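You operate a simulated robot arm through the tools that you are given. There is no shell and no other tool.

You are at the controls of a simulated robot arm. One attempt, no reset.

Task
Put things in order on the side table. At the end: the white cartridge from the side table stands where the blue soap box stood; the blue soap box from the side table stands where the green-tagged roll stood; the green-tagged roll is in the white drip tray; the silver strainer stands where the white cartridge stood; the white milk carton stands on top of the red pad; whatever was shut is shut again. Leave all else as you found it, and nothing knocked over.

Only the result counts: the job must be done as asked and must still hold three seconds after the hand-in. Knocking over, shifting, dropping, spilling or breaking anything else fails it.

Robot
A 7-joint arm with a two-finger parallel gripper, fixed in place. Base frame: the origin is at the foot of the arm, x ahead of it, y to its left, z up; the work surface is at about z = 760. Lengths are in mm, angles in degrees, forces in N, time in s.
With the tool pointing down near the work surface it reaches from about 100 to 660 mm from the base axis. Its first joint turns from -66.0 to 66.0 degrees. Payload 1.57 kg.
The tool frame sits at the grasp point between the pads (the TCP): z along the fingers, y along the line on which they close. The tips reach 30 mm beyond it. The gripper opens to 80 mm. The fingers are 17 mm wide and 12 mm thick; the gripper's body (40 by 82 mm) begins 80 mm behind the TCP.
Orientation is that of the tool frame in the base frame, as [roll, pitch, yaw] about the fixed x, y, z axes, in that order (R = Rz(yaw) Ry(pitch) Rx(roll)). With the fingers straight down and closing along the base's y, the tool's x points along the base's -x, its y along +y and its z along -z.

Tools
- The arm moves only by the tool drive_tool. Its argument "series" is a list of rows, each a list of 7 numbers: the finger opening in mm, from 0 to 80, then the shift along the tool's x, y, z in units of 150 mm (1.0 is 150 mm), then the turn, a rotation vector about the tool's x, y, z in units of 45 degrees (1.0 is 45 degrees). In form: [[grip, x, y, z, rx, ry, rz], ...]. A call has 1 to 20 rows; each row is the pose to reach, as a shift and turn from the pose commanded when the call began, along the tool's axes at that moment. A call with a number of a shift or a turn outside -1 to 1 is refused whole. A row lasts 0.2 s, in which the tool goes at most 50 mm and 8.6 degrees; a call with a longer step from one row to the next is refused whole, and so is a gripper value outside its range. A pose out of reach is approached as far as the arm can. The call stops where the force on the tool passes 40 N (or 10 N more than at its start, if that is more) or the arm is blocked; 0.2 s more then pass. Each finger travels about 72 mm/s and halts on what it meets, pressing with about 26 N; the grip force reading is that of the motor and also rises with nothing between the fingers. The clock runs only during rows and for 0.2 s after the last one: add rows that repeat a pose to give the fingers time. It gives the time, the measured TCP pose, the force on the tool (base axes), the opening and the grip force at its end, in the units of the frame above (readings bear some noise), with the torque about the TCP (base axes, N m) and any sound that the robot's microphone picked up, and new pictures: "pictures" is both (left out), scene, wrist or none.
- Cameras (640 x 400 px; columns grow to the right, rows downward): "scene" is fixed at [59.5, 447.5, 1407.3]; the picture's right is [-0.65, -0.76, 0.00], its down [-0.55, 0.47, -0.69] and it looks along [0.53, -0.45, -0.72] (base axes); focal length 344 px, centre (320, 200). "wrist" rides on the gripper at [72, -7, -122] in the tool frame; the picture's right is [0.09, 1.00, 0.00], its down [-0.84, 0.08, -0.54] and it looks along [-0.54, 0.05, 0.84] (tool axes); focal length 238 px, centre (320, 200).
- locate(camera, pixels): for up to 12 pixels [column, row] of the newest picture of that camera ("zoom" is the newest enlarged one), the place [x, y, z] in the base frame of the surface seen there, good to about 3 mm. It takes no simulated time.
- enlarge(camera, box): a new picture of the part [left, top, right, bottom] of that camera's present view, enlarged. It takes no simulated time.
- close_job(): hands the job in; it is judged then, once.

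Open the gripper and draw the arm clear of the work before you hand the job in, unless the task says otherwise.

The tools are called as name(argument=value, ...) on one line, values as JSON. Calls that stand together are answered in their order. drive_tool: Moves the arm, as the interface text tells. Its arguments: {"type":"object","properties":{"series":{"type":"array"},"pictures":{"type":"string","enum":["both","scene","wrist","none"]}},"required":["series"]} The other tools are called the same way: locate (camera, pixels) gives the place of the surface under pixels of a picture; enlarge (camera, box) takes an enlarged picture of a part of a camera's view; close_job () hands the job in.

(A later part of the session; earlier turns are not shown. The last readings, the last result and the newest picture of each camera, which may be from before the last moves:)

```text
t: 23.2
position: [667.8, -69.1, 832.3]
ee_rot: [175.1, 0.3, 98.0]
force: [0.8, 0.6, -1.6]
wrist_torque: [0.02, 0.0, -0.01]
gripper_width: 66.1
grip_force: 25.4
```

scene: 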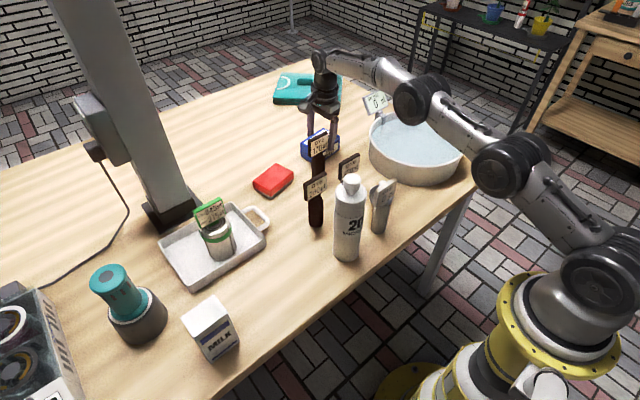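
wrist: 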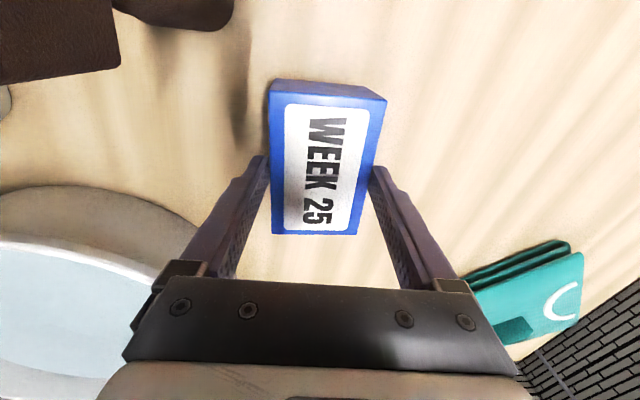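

locate(camera="wrist", pixels=[[320, 105], [320, 165], [300, 225], [280, 100], [375, 110], [278, 220]])

enlarge(camera="scene", box=[280, 70, 380, 190])

```text
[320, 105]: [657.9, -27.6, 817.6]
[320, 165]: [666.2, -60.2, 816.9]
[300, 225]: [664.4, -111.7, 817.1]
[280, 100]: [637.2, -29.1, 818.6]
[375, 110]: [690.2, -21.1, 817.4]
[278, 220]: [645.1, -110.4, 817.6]
```

```text
3.33 times, centred on (330, 130) of scene
```

zoom: 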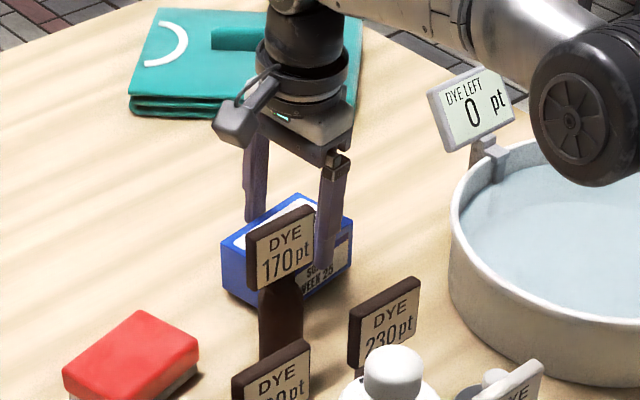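

The soap slipped: its top is at z≈817 (only 8 mm up), held level by the fingertips. I bring it 20 mm nearer to the base, set it down, and will regrip with a vertical tool.

drive_tool(series=[[30, 0.009, -0.065, -0.006, 0, 0, 0], [30, 0.0185, -0.131, -0.0115, 0, 0, 0], [30, 0.0185, -0.131, -0.0115, 0, 0, 0], [30, 0.0185, -0.133, 0.02, 0, 0, 0], [30, 0.0185, -0.136, 0.045, 0, 0, 0], [30, 0.0185, -0.136, 0.045, 0, 0, 0]])

locate(camera="wrist", pixels=[[320, 105], [320, 165], [300, 225], [280, 100], [375, 110], [278, 220]])

```text
t: 24.6
position: [646.7, -70.7, 826.0]
ee_rot: [175.0, 0.4, 98.0]
force: [-0.6, -0.3, 0.0]
wrist_torque: [-0.07, -0.03, -0.01]
gripper_width: 66.5
grip_force: 26.2
```

scene: 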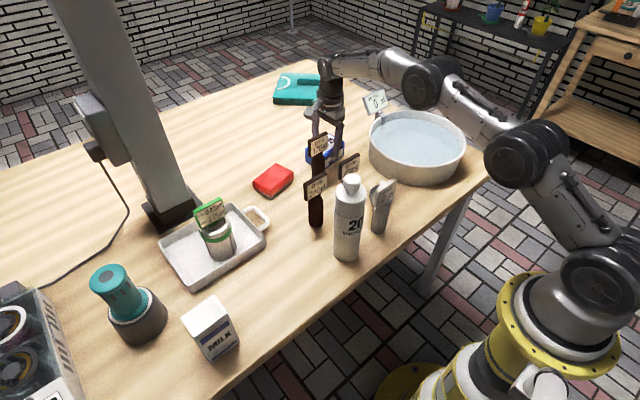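
wrist: 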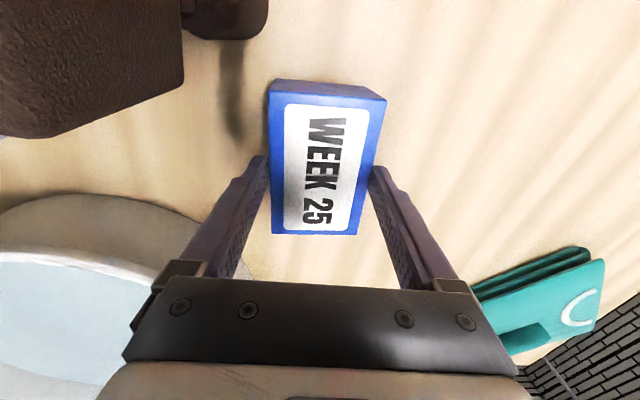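

```text
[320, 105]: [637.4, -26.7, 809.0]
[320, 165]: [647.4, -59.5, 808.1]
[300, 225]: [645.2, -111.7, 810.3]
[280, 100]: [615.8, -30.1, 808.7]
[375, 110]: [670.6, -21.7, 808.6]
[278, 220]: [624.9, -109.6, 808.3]
```

The soap rests on the table again, centred near (651,−70). I open, remove the tilt, and lower to z≈794.

drive_tool(series=[[72, 0, 0, 0, 0, 0, 0], [80, 0, 0, 0, 0, 0, 0], [80, 0, 0.01, 0, 0.055, 0, 0], [80, 0, 0.018, 0, 0.111, 0, 0], [80, 0, 0.013, 0.1, 0.111, 0, 0], [80, 0, 0.005, 0.208, 0.111, 0, 0], [80, 0, 0.005, 0.208, 0.111, 0, 0]])

```text
t: 26.2
position: [651.5, -69.6, 792.7]
ee_rot: [180.0, 0.4, 98.0]
force: [0.7, 0.3, -0.2]
wrist_torque: [-0.05, 0.02, -0.02]
gripper_width: 80.1
grip_force: 0.0
```

scene: 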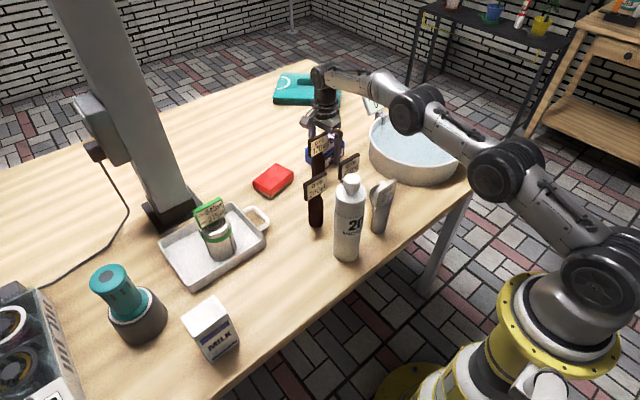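
wrist: 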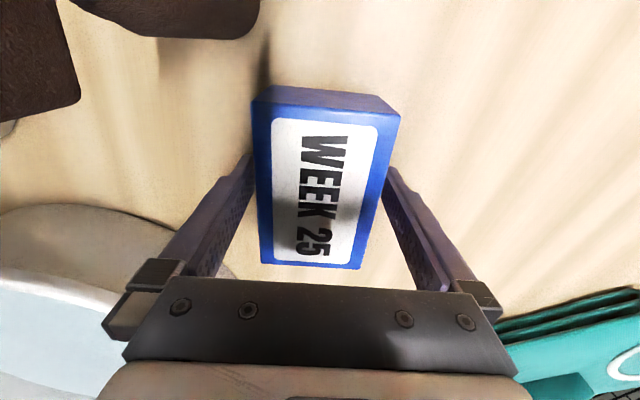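

Vertical tool now at (651.5,−69.6,792.7). Closing again.

drive_tool(series=[[66, 0, 0, 0, 0, 0, 0], [50, 0, 0, 0, 0, 0, 0], [20, 0, 0, 0, 0, 0, 0], [10, 0, 0, 0, 0, 0, 0], [10, 0, 0, -0.05, 0, 0, 0], [10, 0, 0, -0.1, 0, 0, 0], [10, 0, 0, -0.1, 0, 0, 0]])

locate(camera="wrist", pixels=[[320, 125], [320, 165], [300, 240], [280, 120], [375, 130], [278, 240]])

```text
t: 27.8
position: [650.9, -69.9, 809.9]
ee_rot: [-180.0, 0.2, 98.0]
force: [0.7, 0.2, -1.3]
wrist_torque: [-0.02, -0.01, 0.02]
gripper_width: 65.6
grip_force: 26.5
```

scene: 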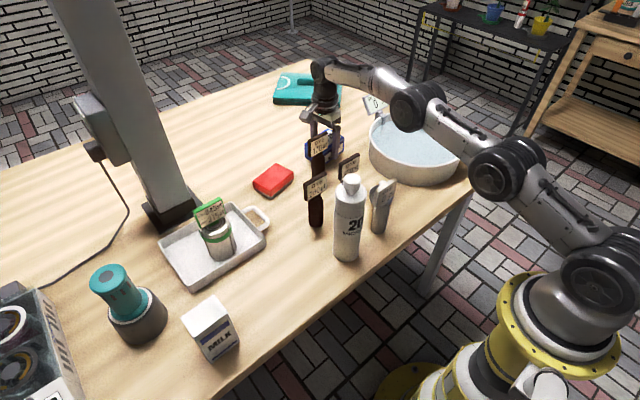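
wrist: 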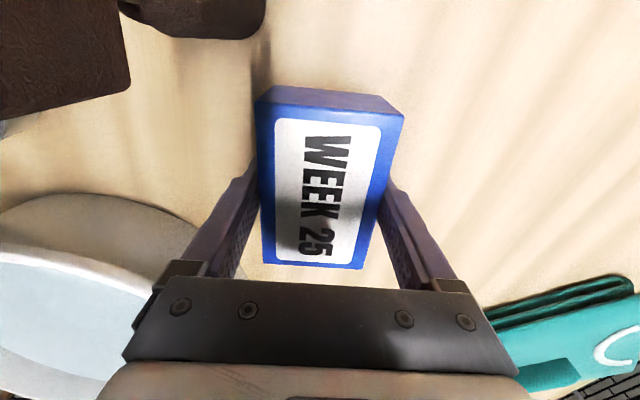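

```text
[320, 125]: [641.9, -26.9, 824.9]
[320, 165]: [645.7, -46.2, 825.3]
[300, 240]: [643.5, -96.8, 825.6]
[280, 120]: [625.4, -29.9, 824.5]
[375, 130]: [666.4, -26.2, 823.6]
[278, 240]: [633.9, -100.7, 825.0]
```

Now held firmly (top at 825 with TCP 17 mm up). I raise the soap while pulling back toward the base, staying at y≈−85 clear of the 170 pt tag (y≥−12).

drive_tool(series=[[10, -0.014, -0.022, -0.137, 0, 0, 0], [10, -0.027, -0.044, -0.273, 0, 0, 0], [10, -0.033, -0.122, -0.406, 0, 0, 0], [10, -0.039, -0.2, -0.54, 0, 0, 0], [10, -0.043, -0.29, -0.656, 0, 0, 0], [10, -0.047, -0.383, -0.773, 0, 0, 0], [10, -0.035, -0.466, -0.886, 0, 0, 0], [10, -0.024, -0.549, -1.0, 0, 0, 0], [10, -0.024, -0.549, -1.0, 0, 0, 0]])

```text
t: 29.8
position: [568.4, -83.6, 962.4]
ee_rot: [-179.8, 0.4, 98.0]
force: [0.3, -0.1, -1.5]
wrist_torque: [-0.01, 0.02, 0.07]
gripper_width: 65.7
grip_force: 26.0
```

scene: 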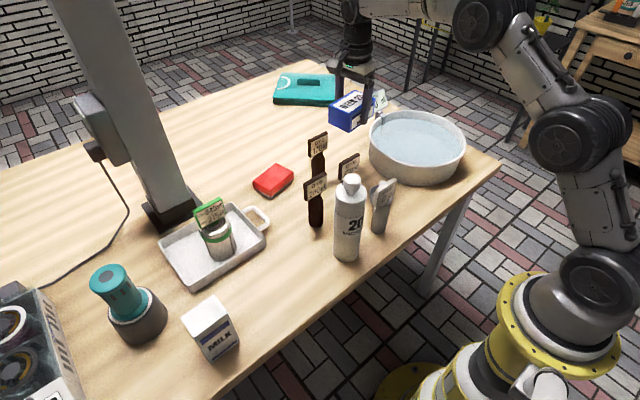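
wrist: 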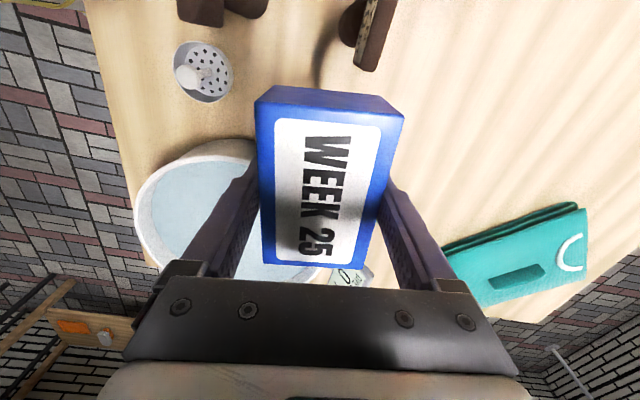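

Soap held; bottom now ≈928. I raise a bit more and carry it along +y over the tags.

drive_tool(series=[[10, 0, 0, -0.12, 0, 0, 0], [10, 0.2, -0.006, -0.12, 0, 0, 0], [10, 0.4, -0.012, -0.12, 0, 0, 0], [10, 0.6, -0.018, -0.12, 0, 0, 0], [10, 0.8, -0.024, -0.12, 0, 0, 0], [10, 0.98, -0.03, -0.12, 0, 0, 0], [10, 0.98, -0.03, -0.12, 0, 0, 0]], pictures="none")

drive_tool(series=[[10, 0.2, -0.03, 0, 0, 0, 0], [10, 0.4, -0.06, 0, 0, 0, 0], [10, 0.6, -0.1, 0, 0, 0, 0], [10, 0.8, -0.15, 0, 0, 0, 0], [10, 0.98, -0.2, 0, 0, 0, 0], [10, 0.98, -0.2, 0, 0, 0, 0]])

```text
t: 31.4
position: [546.3, 62.2, 977.6]
ee_rot: [-179.9, 0.4, 98.0]
force: [-0.1, -0.5, -0.9]
wrist_torque: [-0.02, -0.03, -0.02]
gripper_width: 65.7
grip_force: 25.6
```

```text
t: 32.8
position: [495.1, 203.5, 976.0]
ee_rot: [-180.0, 0.4, 97.9]
force: [-0.4, 0.5, -2.3]
wrist_torque: [0.02, 0.03, 0.02]
gripper_width: 65.7
grip_force: 26.0
```

scene: 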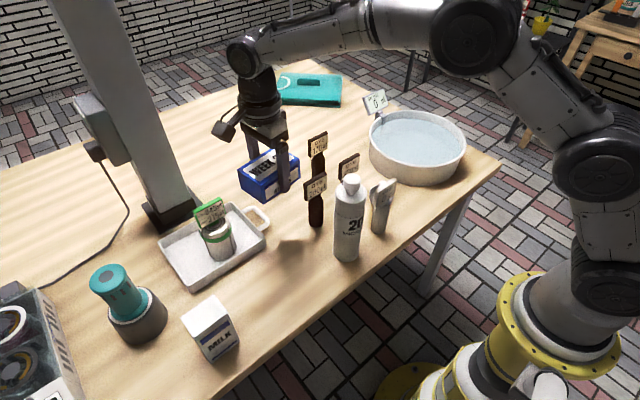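
wrist: 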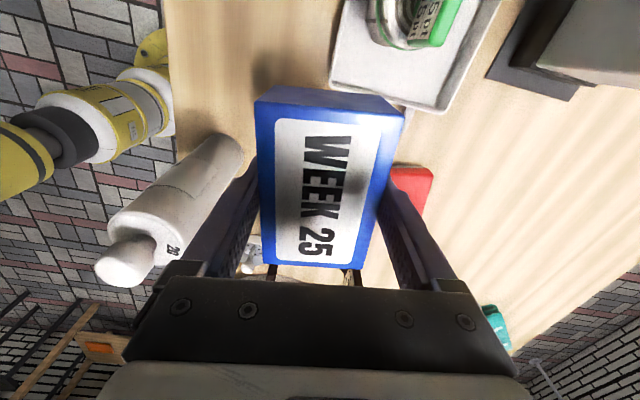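

I bring the soap to above the roll's former place (366,211), turning it square (yaw 90) for more clearance to the cartridge.

drive_tool(series=[[10, 0.04, -0.2, 0, 0, 0, 0.06], [10, 0.08, -0.4, 0, 0, 0, 0.12], [10, 0.12, -0.6, 0, 0, 0, 0.178], [10, 0.17, -0.844, 0, 0, 0, 0.178], [10, 0.17, -0.844, 0, 0, 0, 0.178]])

```text
t: 34.0
position: [366.1, 211.2, 976.3]
ee_rot: [-180.0, 0.3, 89.9]
force: [-0.4, 0.5, -1.2]
wrist_torque: [0.01, 0.03, -0.05]
gripper_width: 65.7
grip_force: 26.5
```

scene: 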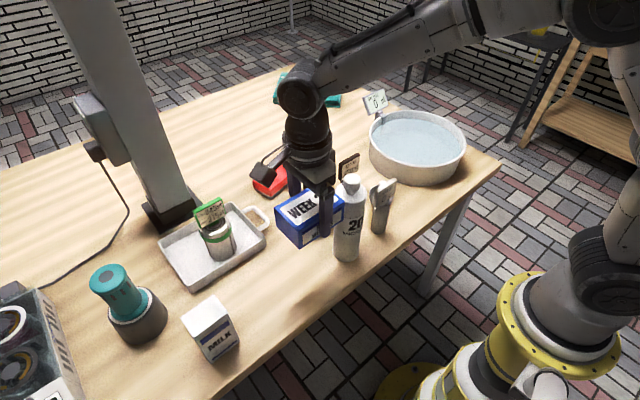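
wrist: 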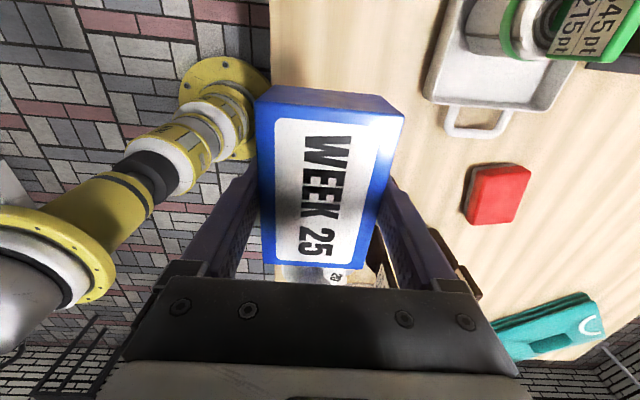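

locate(camera="wrist", pixels=[[330, 110], [330, 255], [262, 110], [400, 120], [265, 260], [370, 262], [273, 30], [285, 60]])

locate(camera="scene", pixels=[[300, 330], [275, 208], [303, 245], [345, 225], [325, 310], [365, 275]])

```text
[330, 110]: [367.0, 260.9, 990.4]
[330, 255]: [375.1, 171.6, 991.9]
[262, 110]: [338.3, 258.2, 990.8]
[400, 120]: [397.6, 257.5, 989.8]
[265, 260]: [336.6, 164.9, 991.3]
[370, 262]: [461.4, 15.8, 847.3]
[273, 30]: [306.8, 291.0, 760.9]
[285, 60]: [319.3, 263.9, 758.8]
```

```text
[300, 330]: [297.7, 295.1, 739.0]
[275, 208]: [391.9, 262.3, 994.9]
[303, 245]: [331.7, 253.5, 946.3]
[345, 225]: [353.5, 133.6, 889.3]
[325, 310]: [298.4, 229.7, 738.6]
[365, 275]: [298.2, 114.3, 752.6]
```

Soap centre is ≈(367,213.5); I shift −3 in y and lower the first 150 mm of 182.

drive_tool(series=[[10, -0.02, 0, 0.2, 0, 0, 0], [10, -0.02, 0, 0.4, 0, 0, 0], [10, -0.02, 0, 0.6, 0, 0, 0], [10, -0.02, 0, 0.8, 0, 0, 0], [10, -0.02, 0, 0.98, 0, 0, 0], [10, -0.02, 0, 0.98, 0, 0, 0]])

drive_tool(series=[[10, 0, 0, 0.08, 0, 0, 0], [10, 0, 0, 0.16, 0, 0, 0], [10, 0, 0, 0.2, 0, 0, 0], [10, 0, 0, 0.215, 0, 0, 0], [10, 0, 0, 0.225, 0, 0, 0]])

```text
t: 35.4
position: [366.1, 206.4, 826.9]
ee_rot: [180.0, 0.4, 90.0]
force: [-0.8, -0.3, -2.6]
wrist_torque: [0.0, -0.01, -0.02]
gripper_width: 65.6
grip_force: 26.1
```

scene: 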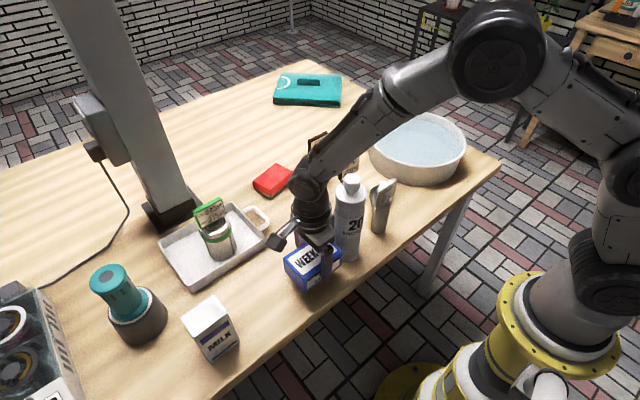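
wrist: 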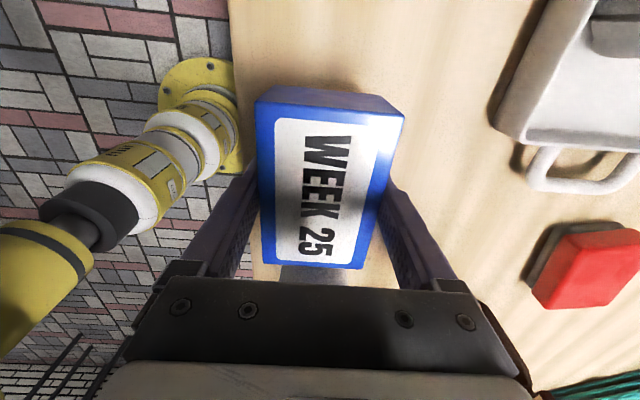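

```text
t: 36.6
position: [366.6, 207.4, 793.8]
ee_rot: [-180.0, 0.3, 89.8]
force: [-0.9, -0.1, 0.6]
wrist_torque: [-0.02, 0.05, -0.01]
gripper_width: 65.7
grip_force: 26.0
```

scene: 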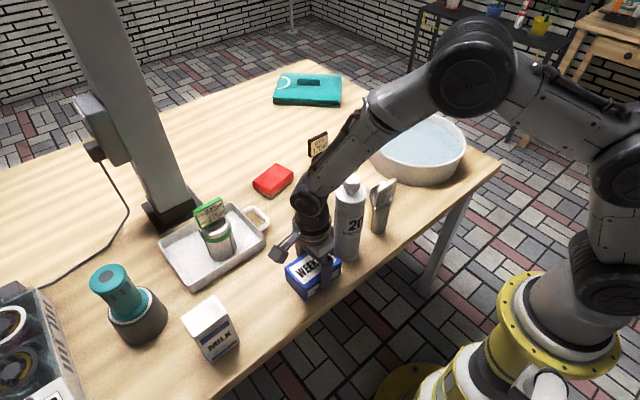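
wrist: 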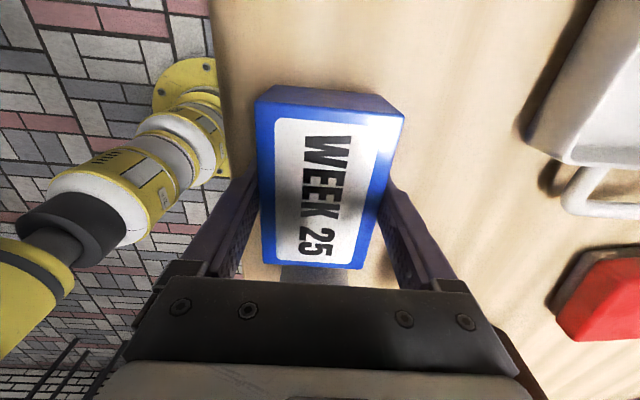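

locate(camera="wrist", pixels=[[330, 110], [330, 255], [262, 110], [400, 120], [265, 260]])

```text
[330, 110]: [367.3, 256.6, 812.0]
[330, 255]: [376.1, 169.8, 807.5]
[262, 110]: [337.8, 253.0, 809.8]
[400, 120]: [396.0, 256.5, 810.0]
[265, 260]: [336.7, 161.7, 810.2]
```

The soap top reads z≈810 (table level), centre ≈(367,210). I release and rise 150 mm.

drive_tool(series=[[68, 0, 0, 0, 0, 0, 0], [74, 0, 0, 0, 0, 0, 0], [80, 0, 0, 0, 0, 0, 0], [80, 0, 0, -0.1, 0, 0, 0], [80, 0, 0, -0.3, 0, 0, 0], [80, 0, 0, -0.6, 0, 0, 0], [80, 0, 0, -0.9, 0, 0, 0], [80, 0, 0, -1, 0, 0, 0], [80, 0, 0, -1, 0, 0, 0]])

```text
t: 38.6
position: [367.0, 206.5, 943.9]
ee_rot: [179.9, 0.3, 89.9]
force: [0.5, 0.2, -0.5]
wrist_torque: [-0.03, 0.01, -0.01]
gripper_width: 79.9
grip_force: 0.1
```

scene: 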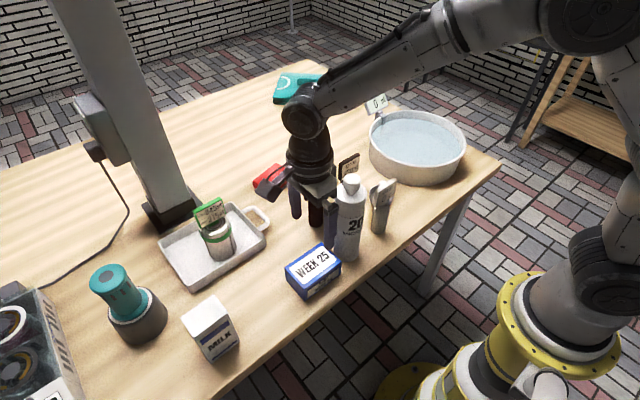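
wrist: 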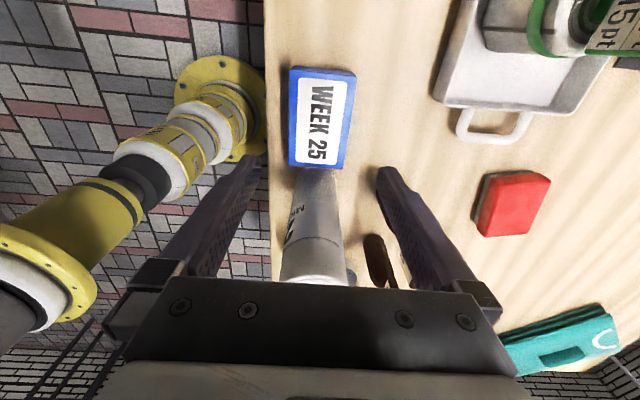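

Soap is in place. Now I rise and turn back (first 45°) to prepare the cartridge grip.

drive_tool(series=[[80, 0, 0, -0.3, 0, 0, 0], [80, 0, 0, -0.6, 0, 0, -0.1], [80, 0, 0, -0.87, 0, 0, -0.28], [80, 0, 0, -0.87, 0, 0, -0.46], [80, 0, 0, -0.87, 0, 0, -0.64], [80, 0, 0, -0.87, 0, 0, -0.82], [80, 0, 0, -0.87, 0, 0, -1.0], [80, 0, 0, -0.87, 0, 0, -1.0]], pictures="none")

drive_tool(series=[[80, 0, 0, 0, 0, 0, -0.18], [80, 0, 0, 0, 0, 0, -0.36], [80, 0, 0, 0, 0, 0, -0.54], [80, 0, 0, 0, 0, 0, -0.72], [80, 0, 0, 0, 0, 0, -0.9], [80, 0, 0, 0, 0, 0, -1.0], [80, 0, 0, 0, 0, 0, -1.0]])

```text
t: 40.4
position: [366.2, 208.1, 1074.5]
ee_rot: [-179.8, 0.3, 135.1]
force: [0.5, -0.9, -0.1]
wrist_torque: [0.0, -0.02, 0.0]
gripper_width: 80.2
grip_force: 0.1
```

```text
t: 42.0
position: [366.7, 208.5, 1074.2]
ee_rot: [-179.7, 0.0, 180.0]
force: [0.6, 0.1, -0.4]
wrist_torque: [0.0, 0.02, 0.02]
gripper_width: 80.0
grip_force: 0.1
```

scene: 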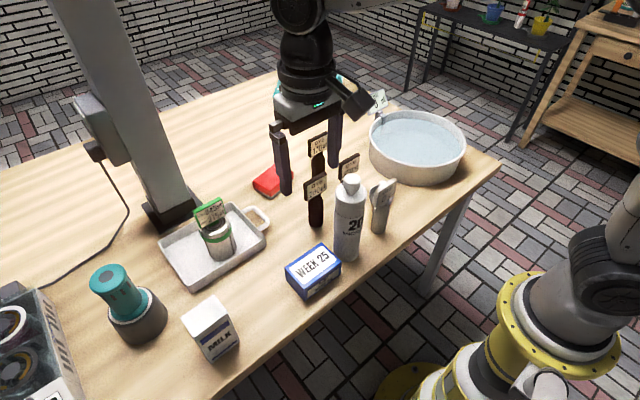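
wrist: 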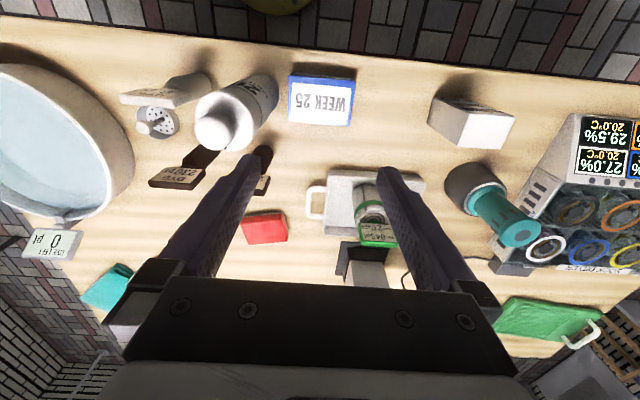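

Now I move over the cartridge (370,112) and tilt the tool 30° forward about y, to be able to set it at 674 mm reach later.

drive_tool(series=[[80, 0, -0.16, -0.05, 0, -0.1, 0], [80, 0, -0.32, -0.07, 0, -0.25, 0], [80, 0, -0.48, -0.07, 0, -0.4, 0], [80, 0, -0.64, -0.07, 0, -0.55, 0], [80, 0, -0.64, -0.07, 0, -0.667, 0], [80, 0, -0.64, -0.07, 0, -0.667, 0]])

```text
t: 43.4
position: [365.6, 113.2, 1085.7]
ee_rot: [-179.5, 30.2, -179.9]
force: [-0.2, -1.1, -0.3]
wrist_torque: [0.04, 0.01, -0.02]
gripper_width: 79.9
grip_force: 0.1
```

scene: 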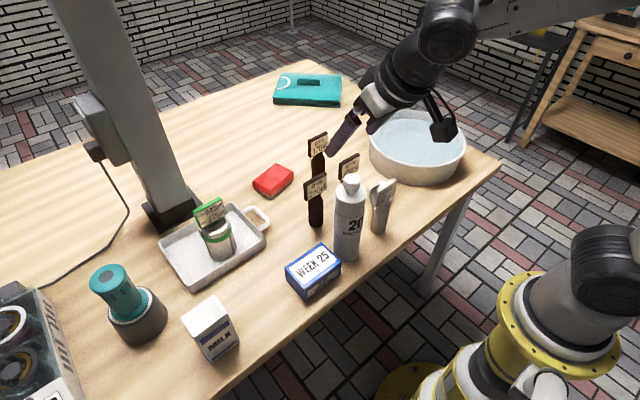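
wrist: 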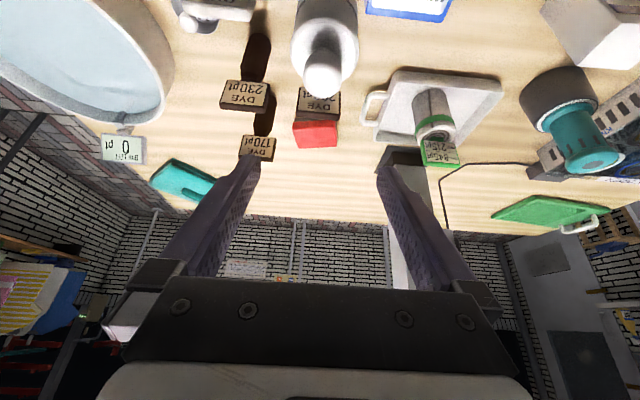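

enlarge(camera="wrist", box=[270, 0, 390, 120])

locate(camera="wrist", pixels=[[294, 40], [357, 40], [324, 92], [308, 75], [340, 75], [324, 70], [324, 75], [292, 20], [356, 20], [350, 70], [298, 70]])

locate(camera="scene", pixels=[[352, 176], [335, 220], [350, 230], [362, 222], [334, 250], [347, 260], [358, 252], [345, 190], [362, 190], [337, 200], [363, 200]])

```text
3.33 times, centred on (330, 60) of wrist
```

zoom: 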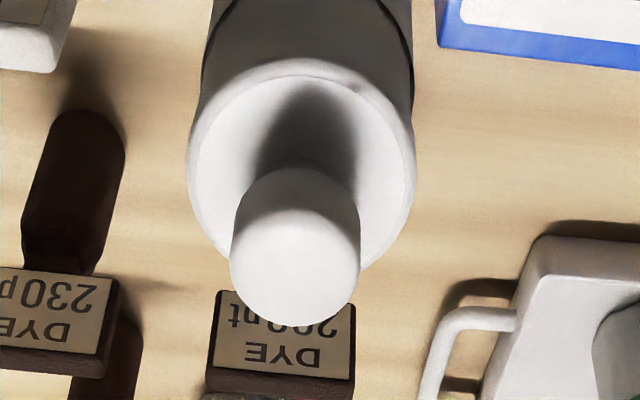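

```text
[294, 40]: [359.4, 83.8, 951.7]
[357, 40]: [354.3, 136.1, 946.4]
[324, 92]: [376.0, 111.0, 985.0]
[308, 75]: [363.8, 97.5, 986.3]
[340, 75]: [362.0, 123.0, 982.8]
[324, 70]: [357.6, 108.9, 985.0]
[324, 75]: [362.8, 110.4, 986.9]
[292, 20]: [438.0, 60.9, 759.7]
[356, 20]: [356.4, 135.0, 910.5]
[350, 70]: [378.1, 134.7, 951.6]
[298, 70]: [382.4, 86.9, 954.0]
```

```text
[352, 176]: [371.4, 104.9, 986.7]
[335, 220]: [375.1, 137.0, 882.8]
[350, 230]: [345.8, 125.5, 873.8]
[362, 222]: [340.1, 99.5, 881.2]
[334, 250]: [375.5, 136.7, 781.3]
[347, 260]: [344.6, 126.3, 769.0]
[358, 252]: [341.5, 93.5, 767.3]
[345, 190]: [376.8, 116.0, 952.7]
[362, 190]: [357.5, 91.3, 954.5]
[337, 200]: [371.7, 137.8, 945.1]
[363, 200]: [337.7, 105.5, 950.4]
```

Cartridge axis is ≈(368,110), knob top 986. I descend to z≈975 first with the fingers straddling it, then check.

drive_tool(series=[[80, 0.09, -0.01, 0.16, 0, 0, 0], [80, 0.18, -0.018, 0.32, 0, 0, 0], [80, 0.27, -0.018, 0.48, 0, 0, 0], [80, 0.352, -0.018, 0.644, 0, 0, 0], [80, 0.352, -0.018, 0.644, 0, 0, 0]])

```text
t: 44.6
position: [368.8, 109.0, 977.1]
ee_rot: [-179.6, 30.1, -179.9]
force: [0.6, -0.7, 0.3]
wrist_torque: [-0.02, -0.03, 0.0]
gripper_width: 80.2
grip_force: 0.1
```

scene: 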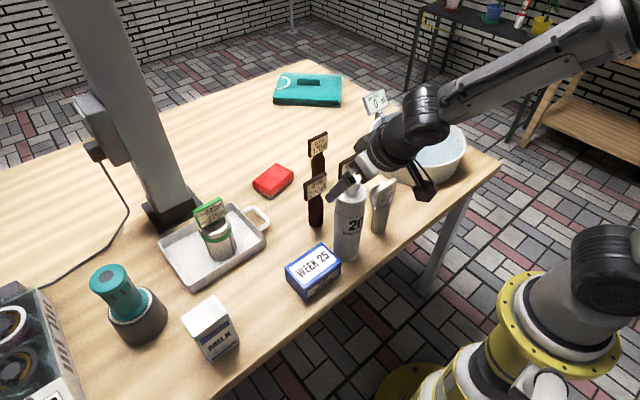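
wrist: 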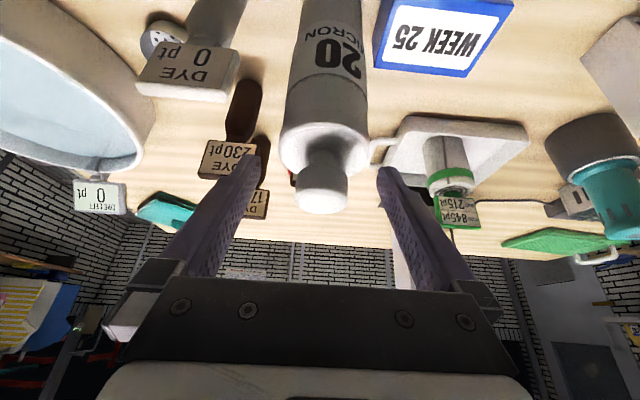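

The cartridge is nearly centred (columns 282–368). I lower the rest to z≈912 with +2 mm in y.

drive_tool(series=[[80, 0.05, 0.013, 0.09, 0, 0, 0], [80, 0.11, 0.013, 0.18, 0, 0, 0], [80, 0.165, 0.013, 0.28, 0, 0, 0], [80, 0.221, 0.013, 0.373, 0, 0, 0], [80, 0.221, 0.013, 0.373, 0, 0, 0]])

```text
t: 45.8
position: [368.3, 112.3, 911.7]
ee_rot: [-179.6, 30.1, -180.0]
force: [0.0, 0.5, -0.9]
wrist_torque: [0.0, 0.04, 0.01]
gripper_width: 80.2
grip_force: 0.1
```

scene: 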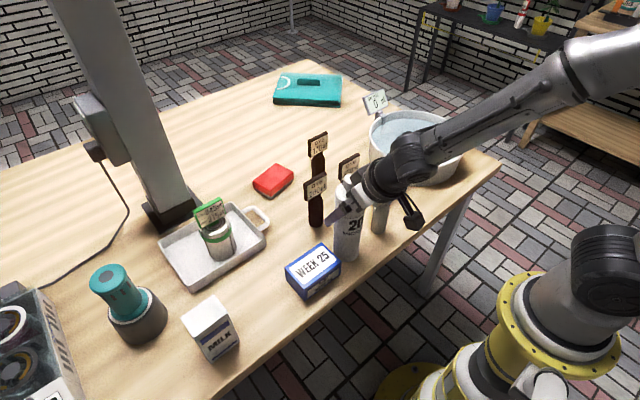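
wrist: 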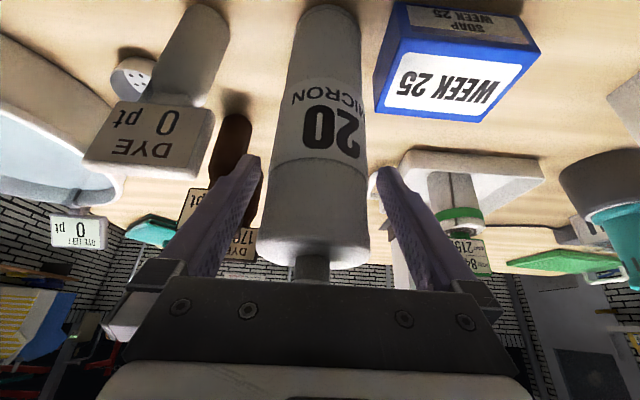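

Fingers straddle the body with the knob clear below the palm (no force). I close.

drive_tool(series=[[66, 0, 0, 0, 0, 0, 0], [50, 0, 0, 0, 0, 0, 0], [30, 0, 0, 0, 0, 0, 0], [10, 0, 0, 0, 0, 0, 0], [10, 0, 0, 0, 0, 0, 0]])

```text
t: 47.0
position: [368.8, 112.2, 912.0]
ee_rot: [-179.6, 30.1, -179.8]
force: [0.4, -0.4, 0.6]
wrist_torque: [-0.03, -0.06, 0.01]
gripper_width: 58.5
grip_force: 25.6
```

scene: 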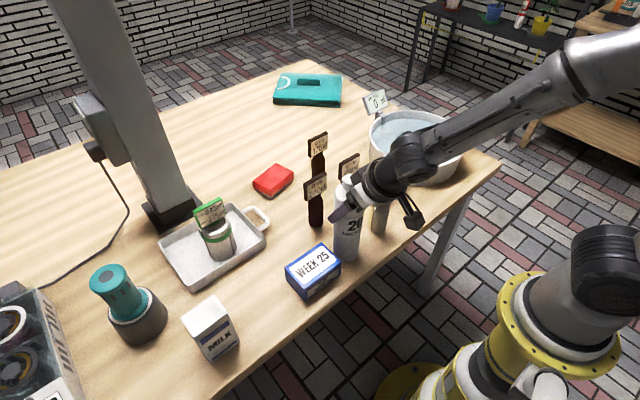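
wrist: 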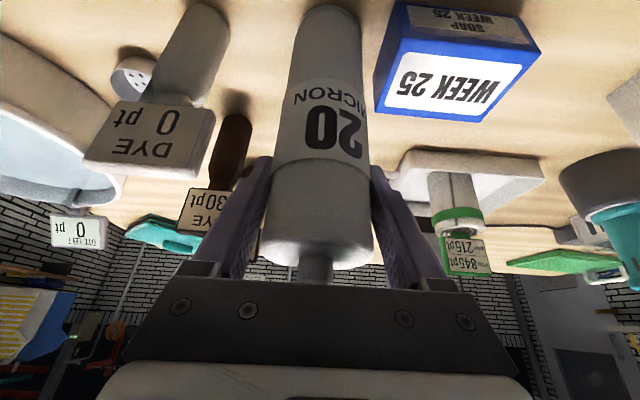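

Gripped at 58.5 mm. I lift 30 mm gently and check for slip.

drive_tool(series=[[10, -0.033, 0, -0.058, 0, 0, 0], [10, -0.067, 0, -0.115, 0, 0, 0], [10, -0.1, 0, -0.173, 0, 0, 0], [10, -0.1, 0, -0.173, 0, 0, 0]])

locate(camera="scene", pixels=[[350, 225], [345, 215], [347, 235], [347, 250]])

enlarge(camera="scene", box=[290, 130, 430, 280])

```text
t: 48.0
position: [368.1, 111.3, 941.0]
ee_rot: [-179.6, 29.9, -179.9]
force: [0.2, -0.5, -2.1]
wrist_torque: [0.02, -0.03, -0.03]
gripper_width: 58.6
grip_force: 25.9
```

scene: 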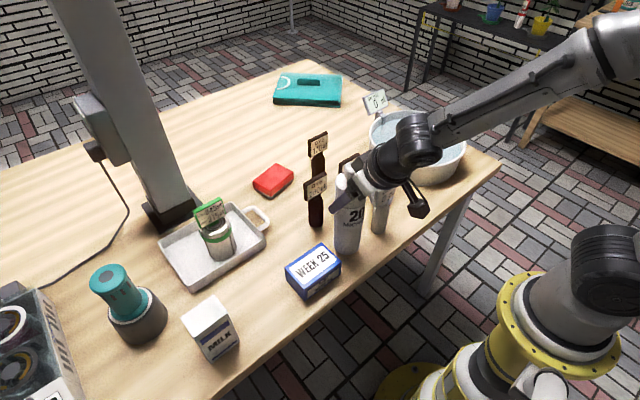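
wrist: 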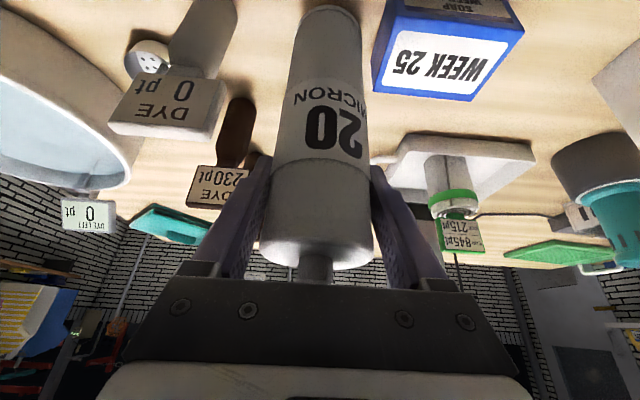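

```text
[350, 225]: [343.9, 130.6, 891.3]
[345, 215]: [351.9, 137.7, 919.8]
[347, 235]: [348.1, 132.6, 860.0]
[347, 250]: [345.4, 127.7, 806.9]
```

```text
2.67 times, centred on (360, 205) of scene
```

zoom: 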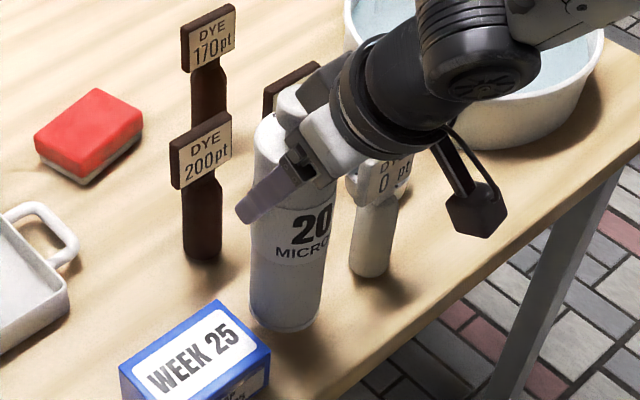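

Lift holds without slip (≈0.25 kg). I raise it to z≈1090 so its bottom clears the tags (914).

drive_tool(series=[[10, -0.1, 0, -0.173, 0, 0, 0], [10, -0.2, 0, -0.346, 0, 0, 0], [10, -0.3, 0, -0.52, 0, 0, 0], [10, -0.4, 0, -0.693, 0, 0, 0], [10, -0.497, 0, -0.86, 0, 0, 0], [10, -0.497, 0, -0.86, 0, 0, 0]])

```text
t: 49.4
position: [368.8, 110.9, 1091.0]
ee_rot: [-179.6, 29.9, -179.8]
force: [0.0, 0.7, -2.0]
wrist_torque: [0.0, 0.02, -0.02]
gripper_width: 58.4
grip_force: 25.9
```

scene: 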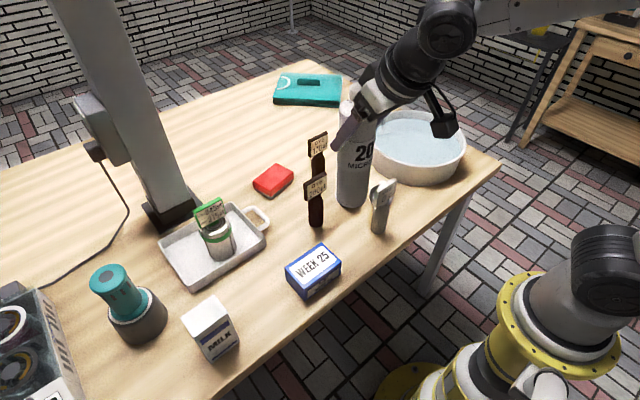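
wrist: 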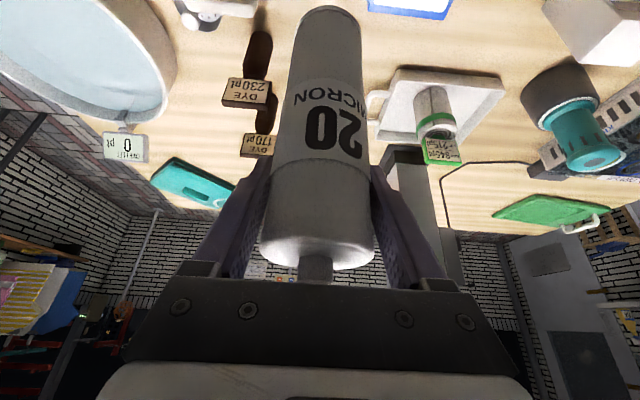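

I carry the cartridge along the straight line toward (670,−70) at this height, half way first.

drive_tool(series=[[10, -0.175, -0.12, 0.1, 0, 0, 0], [10, -0.35, -0.24, 0.2, 0, 0, 0], [10, -0.525, -0.36, 0.3, 0, 0, 0], [10, -0.7, -0.48, 0.4, 0, 0, 0], [10, -0.866, -0.6, 0.5, 0, 0, 0], [10, -0.866, -0.6, 0.5, 0, 0, 0]])

```text
t: 50.8
position: [518.9, 21.1, 1088.3]
ee_rot: [-179.7, 30.1, -179.8]
force: [0.4, -0.4, -2.1]
wrist_torque: [-0.04, 0.0, -0.01]
gripper_width: 58.5
grip_force: 26.1
```

scene: 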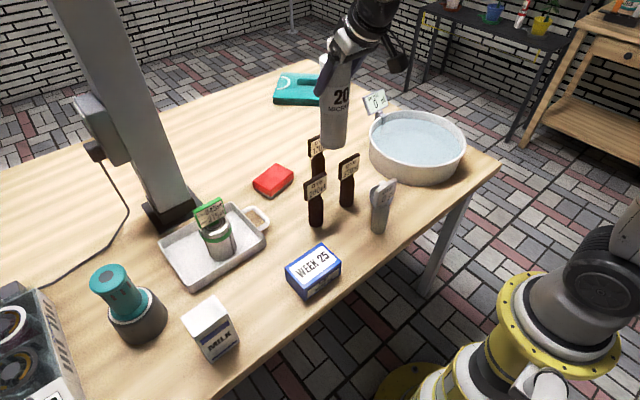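
wrist: 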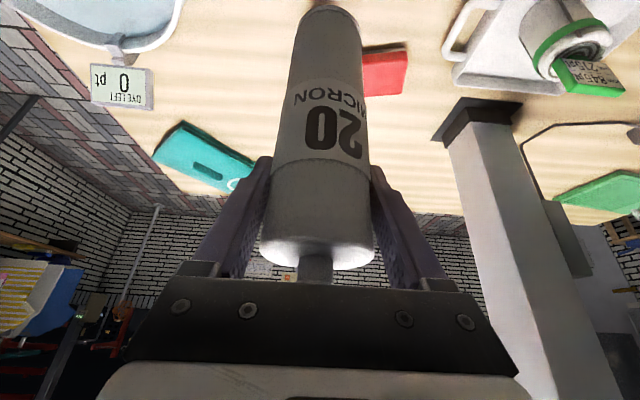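

drive_tool(series=[[10, -0.1, -0.18, 0.058, 0, 0, 0], [10, -0.2, -0.36, 0.115, 0, 0, 0], [10, -0.37, -0.5, 0.213, 0, 0, 0], [10, -0.54, -0.607, 0.312, 0, 0, 0], [10, -0.71, -0.607, 0.41, 0, 0, 0], [10, -0.872, -0.607, 0.503, 0, 0, 0], [10, -0.872, -0.607, 0.503, 0, 0, 0]])

```text
t: 52.4
position: [667.3, -70.5, 1093.8]
ee_rot: [-179.6, 29.9, -179.9]
force: [-0.3, 0.0, -0.7]
wrist_torque: [0.01, -0.03, 0.02]
gripper_width: 58.4
grip_force: 25.8
```

scene: 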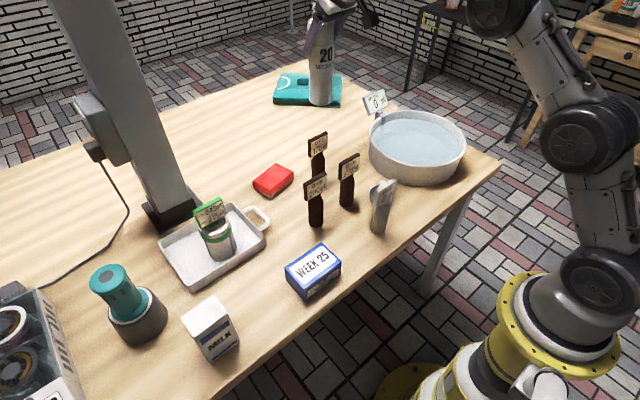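
wrist: 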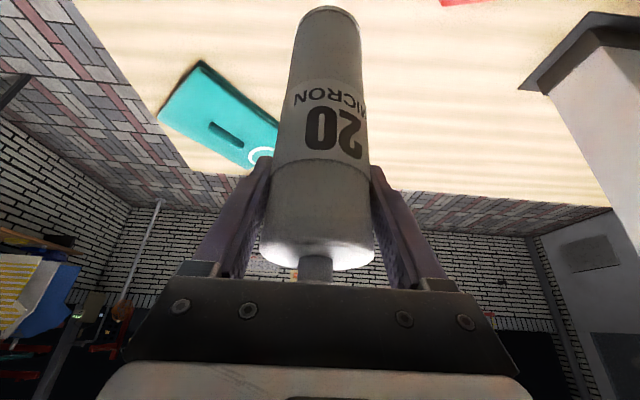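

Above the soap's former place. I lower 120 mm first.

drive_tool(series=[[10, 0.08, 0, 0.16, 0, 0, 0], [10, 0.16, 0, 0.32, 0, 0, 0], [10, 0.24, 0, 0.46, 0, 0, 0], [10, 0.32, 0, 0.6, 0, 0, 0], [10, 0.385, 0, 0.7, 0, 0, 0], [10, 0.385, 0, 0.7, 0, 0, 0]])

```text
t: 53.8
position: [669.5, -70.1, 971.6]
ee_rot: [-179.6, 30.1, -179.9]
force: [0.3, -0.9, -1.8]
wrist_torque: [0.02, 0.0, 0.0]
gripper_width: 58.4
grip_force: 26.0
```

scene: 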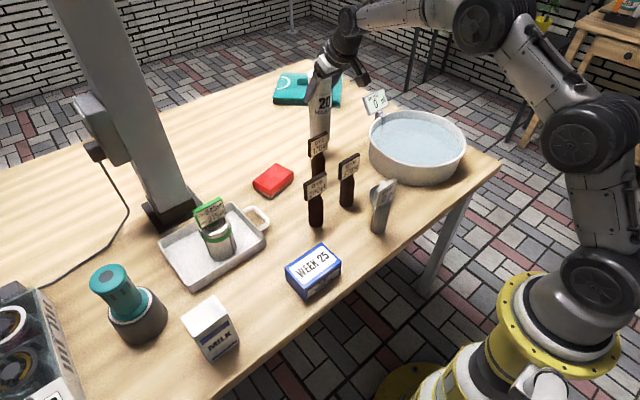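
wrist: 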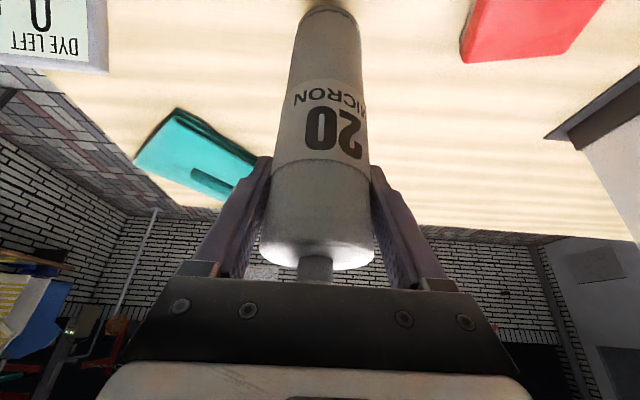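

drive_tool(series=[[10, 0.06, 0, 0.104, 0, 0, 0], [10, 0.12, 0, 0.208, 0, 0, 0], [10, 0.17, 0, 0.294, 0, 0, 0], [10, 0.185, 0, 0.32, 0, 0, 0], [10, 0.192, 0, 0.333, 0, 0, 0], [10, 0.192, 0, 0.333, 0, 0, 0]], pictures="scene")

```text
t: 55.2
position: [670.6, -70.4, 913.5]
ee_rot: [-179.6, 30.0, -179.9]
force: [-0.7, -0.4, -2.1]
wrist_torque: [0.02, -0.01, 0.02]
gripper_width: 58.7
grip_force: 26.2
```

scene: 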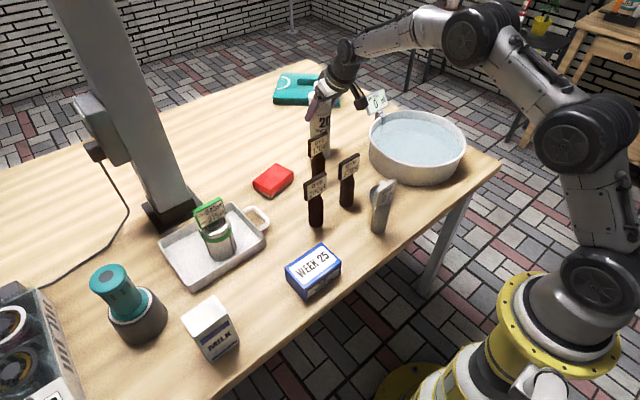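

Not yet touching (force still −2). I creep down ~2.5 mm.

drive_tool(series=[[10, 0.004, 0, 0.007, 0, 0, 0], [10, 0.008, 0, 0.0145, 0, 0, 0], [10, 0.008, 0, 0.0145, 0, 0, 0]], pictures="none")

```text
t: 56.0
position: [671.2, -69.3, 912.4]
ee_rot: [-179.6, 30.1, -180.0]
force: [-0.9, 0.2, 1.1]
wrist_torque: [0.03, 0.11, 0.05]
gripper_width: 58.5
grip_force: 26.4
```

Contact (force z −2 → +1). I open gently and withdraw along the tool axis.

drive_tool(series=[[60, 0, 0, 0, 0, 0, 0], [64, 0, 0, 0, 0, 0, 0], [70, 0, 0, 0, 0, 0, 0], [74, 0, 0, 0, 0, 0, 0], [74, 0, 0, -0.1, 0, 0, 0], [74, 0, 0, -0.25, 0, 0, 0], [74, 0, 0, -0.45, 0, 0, 0], [74, 0, 0, -0.7, 0, 0, 0], [74, 0, 0, -0.95, 0, 0, 0], [74, 0, 0, -0.95, 0, 0, 0]])

```text
t: 58.2
position: [597.3, -70.1, 1035.2]
ee_rot: [-179.7, 30.0, -179.8]
force: [-0.1, 0.2, 0.2]
wrist_torque: [0.0, -0.02, 0.03]
gripper_width: 74.0
grip_force: 0.1
```

scene: 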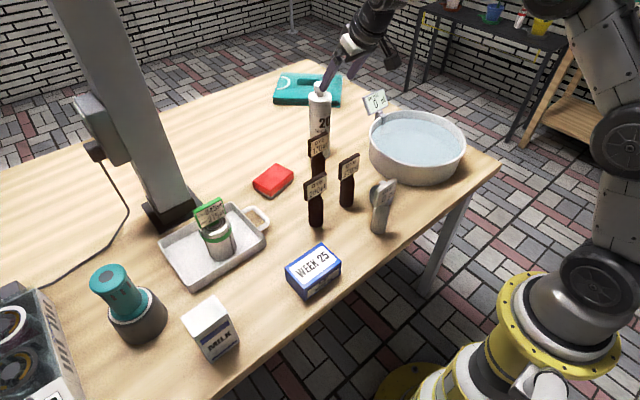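
wrist: 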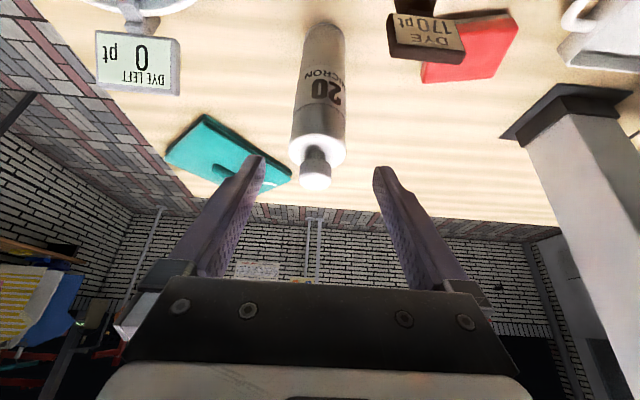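

Cartridge stands at the soap's old place. Next I untilt and move back over the strainer (≈(428,−68)) for a close look.

drive_tool(series=[[60, 0.2, 0, -0.06, 0, 0.12, 0], [60, 0.4, 0, -0.11, 0, 0.28, 0], [60, 0.6, 0, -0.17, 0, 0.44, 0], [60, 0.8, 0, -0.22, 0, 0.6, 0], [60, 1.0, 0, -0.27, 0, 0.667, 0], [60, 1.0, 0, -0.27, 0, 0.667, 0]])

enlarge(camera="wrist", box=[220, 60, 440, 240])

```text
t: 59.6
position: [449.0, -69.2, 994.8]
ee_rot: [-179.6, 0.0, 180.0]
force: [0.0, -0.1, 0.2]
wrist_torque: [0.04, -0.03, 0.0]
gripper_width: 59.9
grip_force: 0.1
```

scene: 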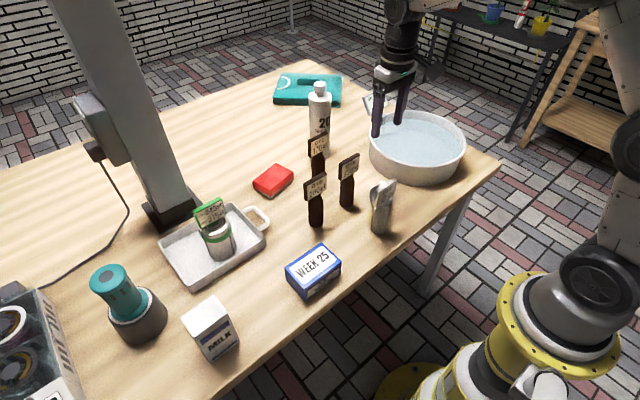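
wrist: 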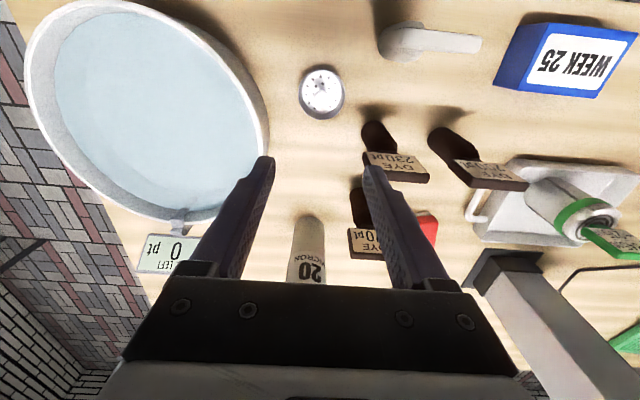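

```text
2.22 times, centred on (330, 150) of wrist
```

zoom: 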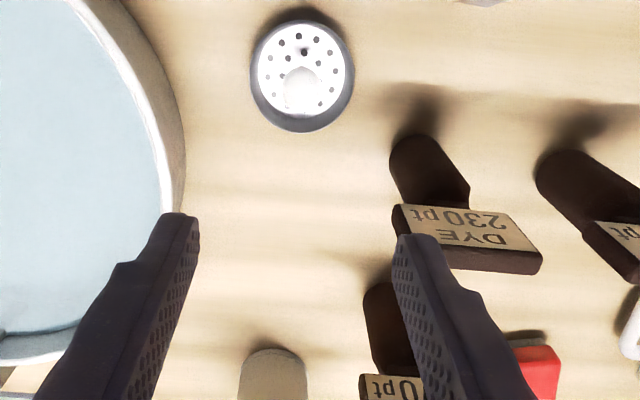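

enlarge(camera="wrist", box=[290, 55, 355, 125])

locate(camera="wrist", pixels=[[322, 90], [319, 95], [300, 90], [344, 90], [322, 68], [322, 115], [305, 90], [340, 90], [312, 95], [327, 95], [374, 40], [400, 165]])

```text
5.71 times, centred on (322, 90) of wrist
```

zoom: 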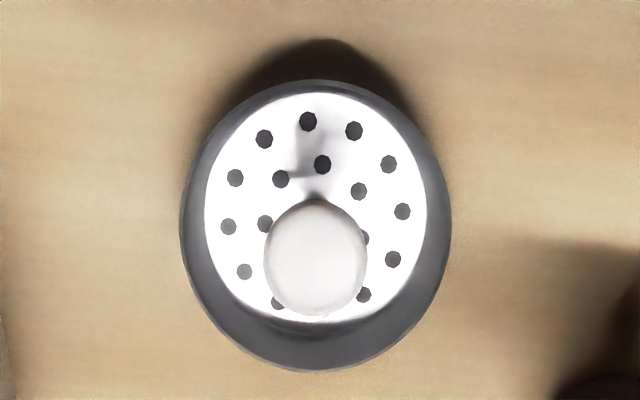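

```text
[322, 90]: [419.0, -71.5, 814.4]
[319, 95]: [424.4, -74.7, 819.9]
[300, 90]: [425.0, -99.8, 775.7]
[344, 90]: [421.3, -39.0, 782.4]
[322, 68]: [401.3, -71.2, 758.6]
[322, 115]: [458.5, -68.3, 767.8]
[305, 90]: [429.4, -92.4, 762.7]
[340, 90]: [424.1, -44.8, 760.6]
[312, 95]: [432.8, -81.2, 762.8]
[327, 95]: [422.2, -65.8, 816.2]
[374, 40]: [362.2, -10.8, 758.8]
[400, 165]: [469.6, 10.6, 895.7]
```

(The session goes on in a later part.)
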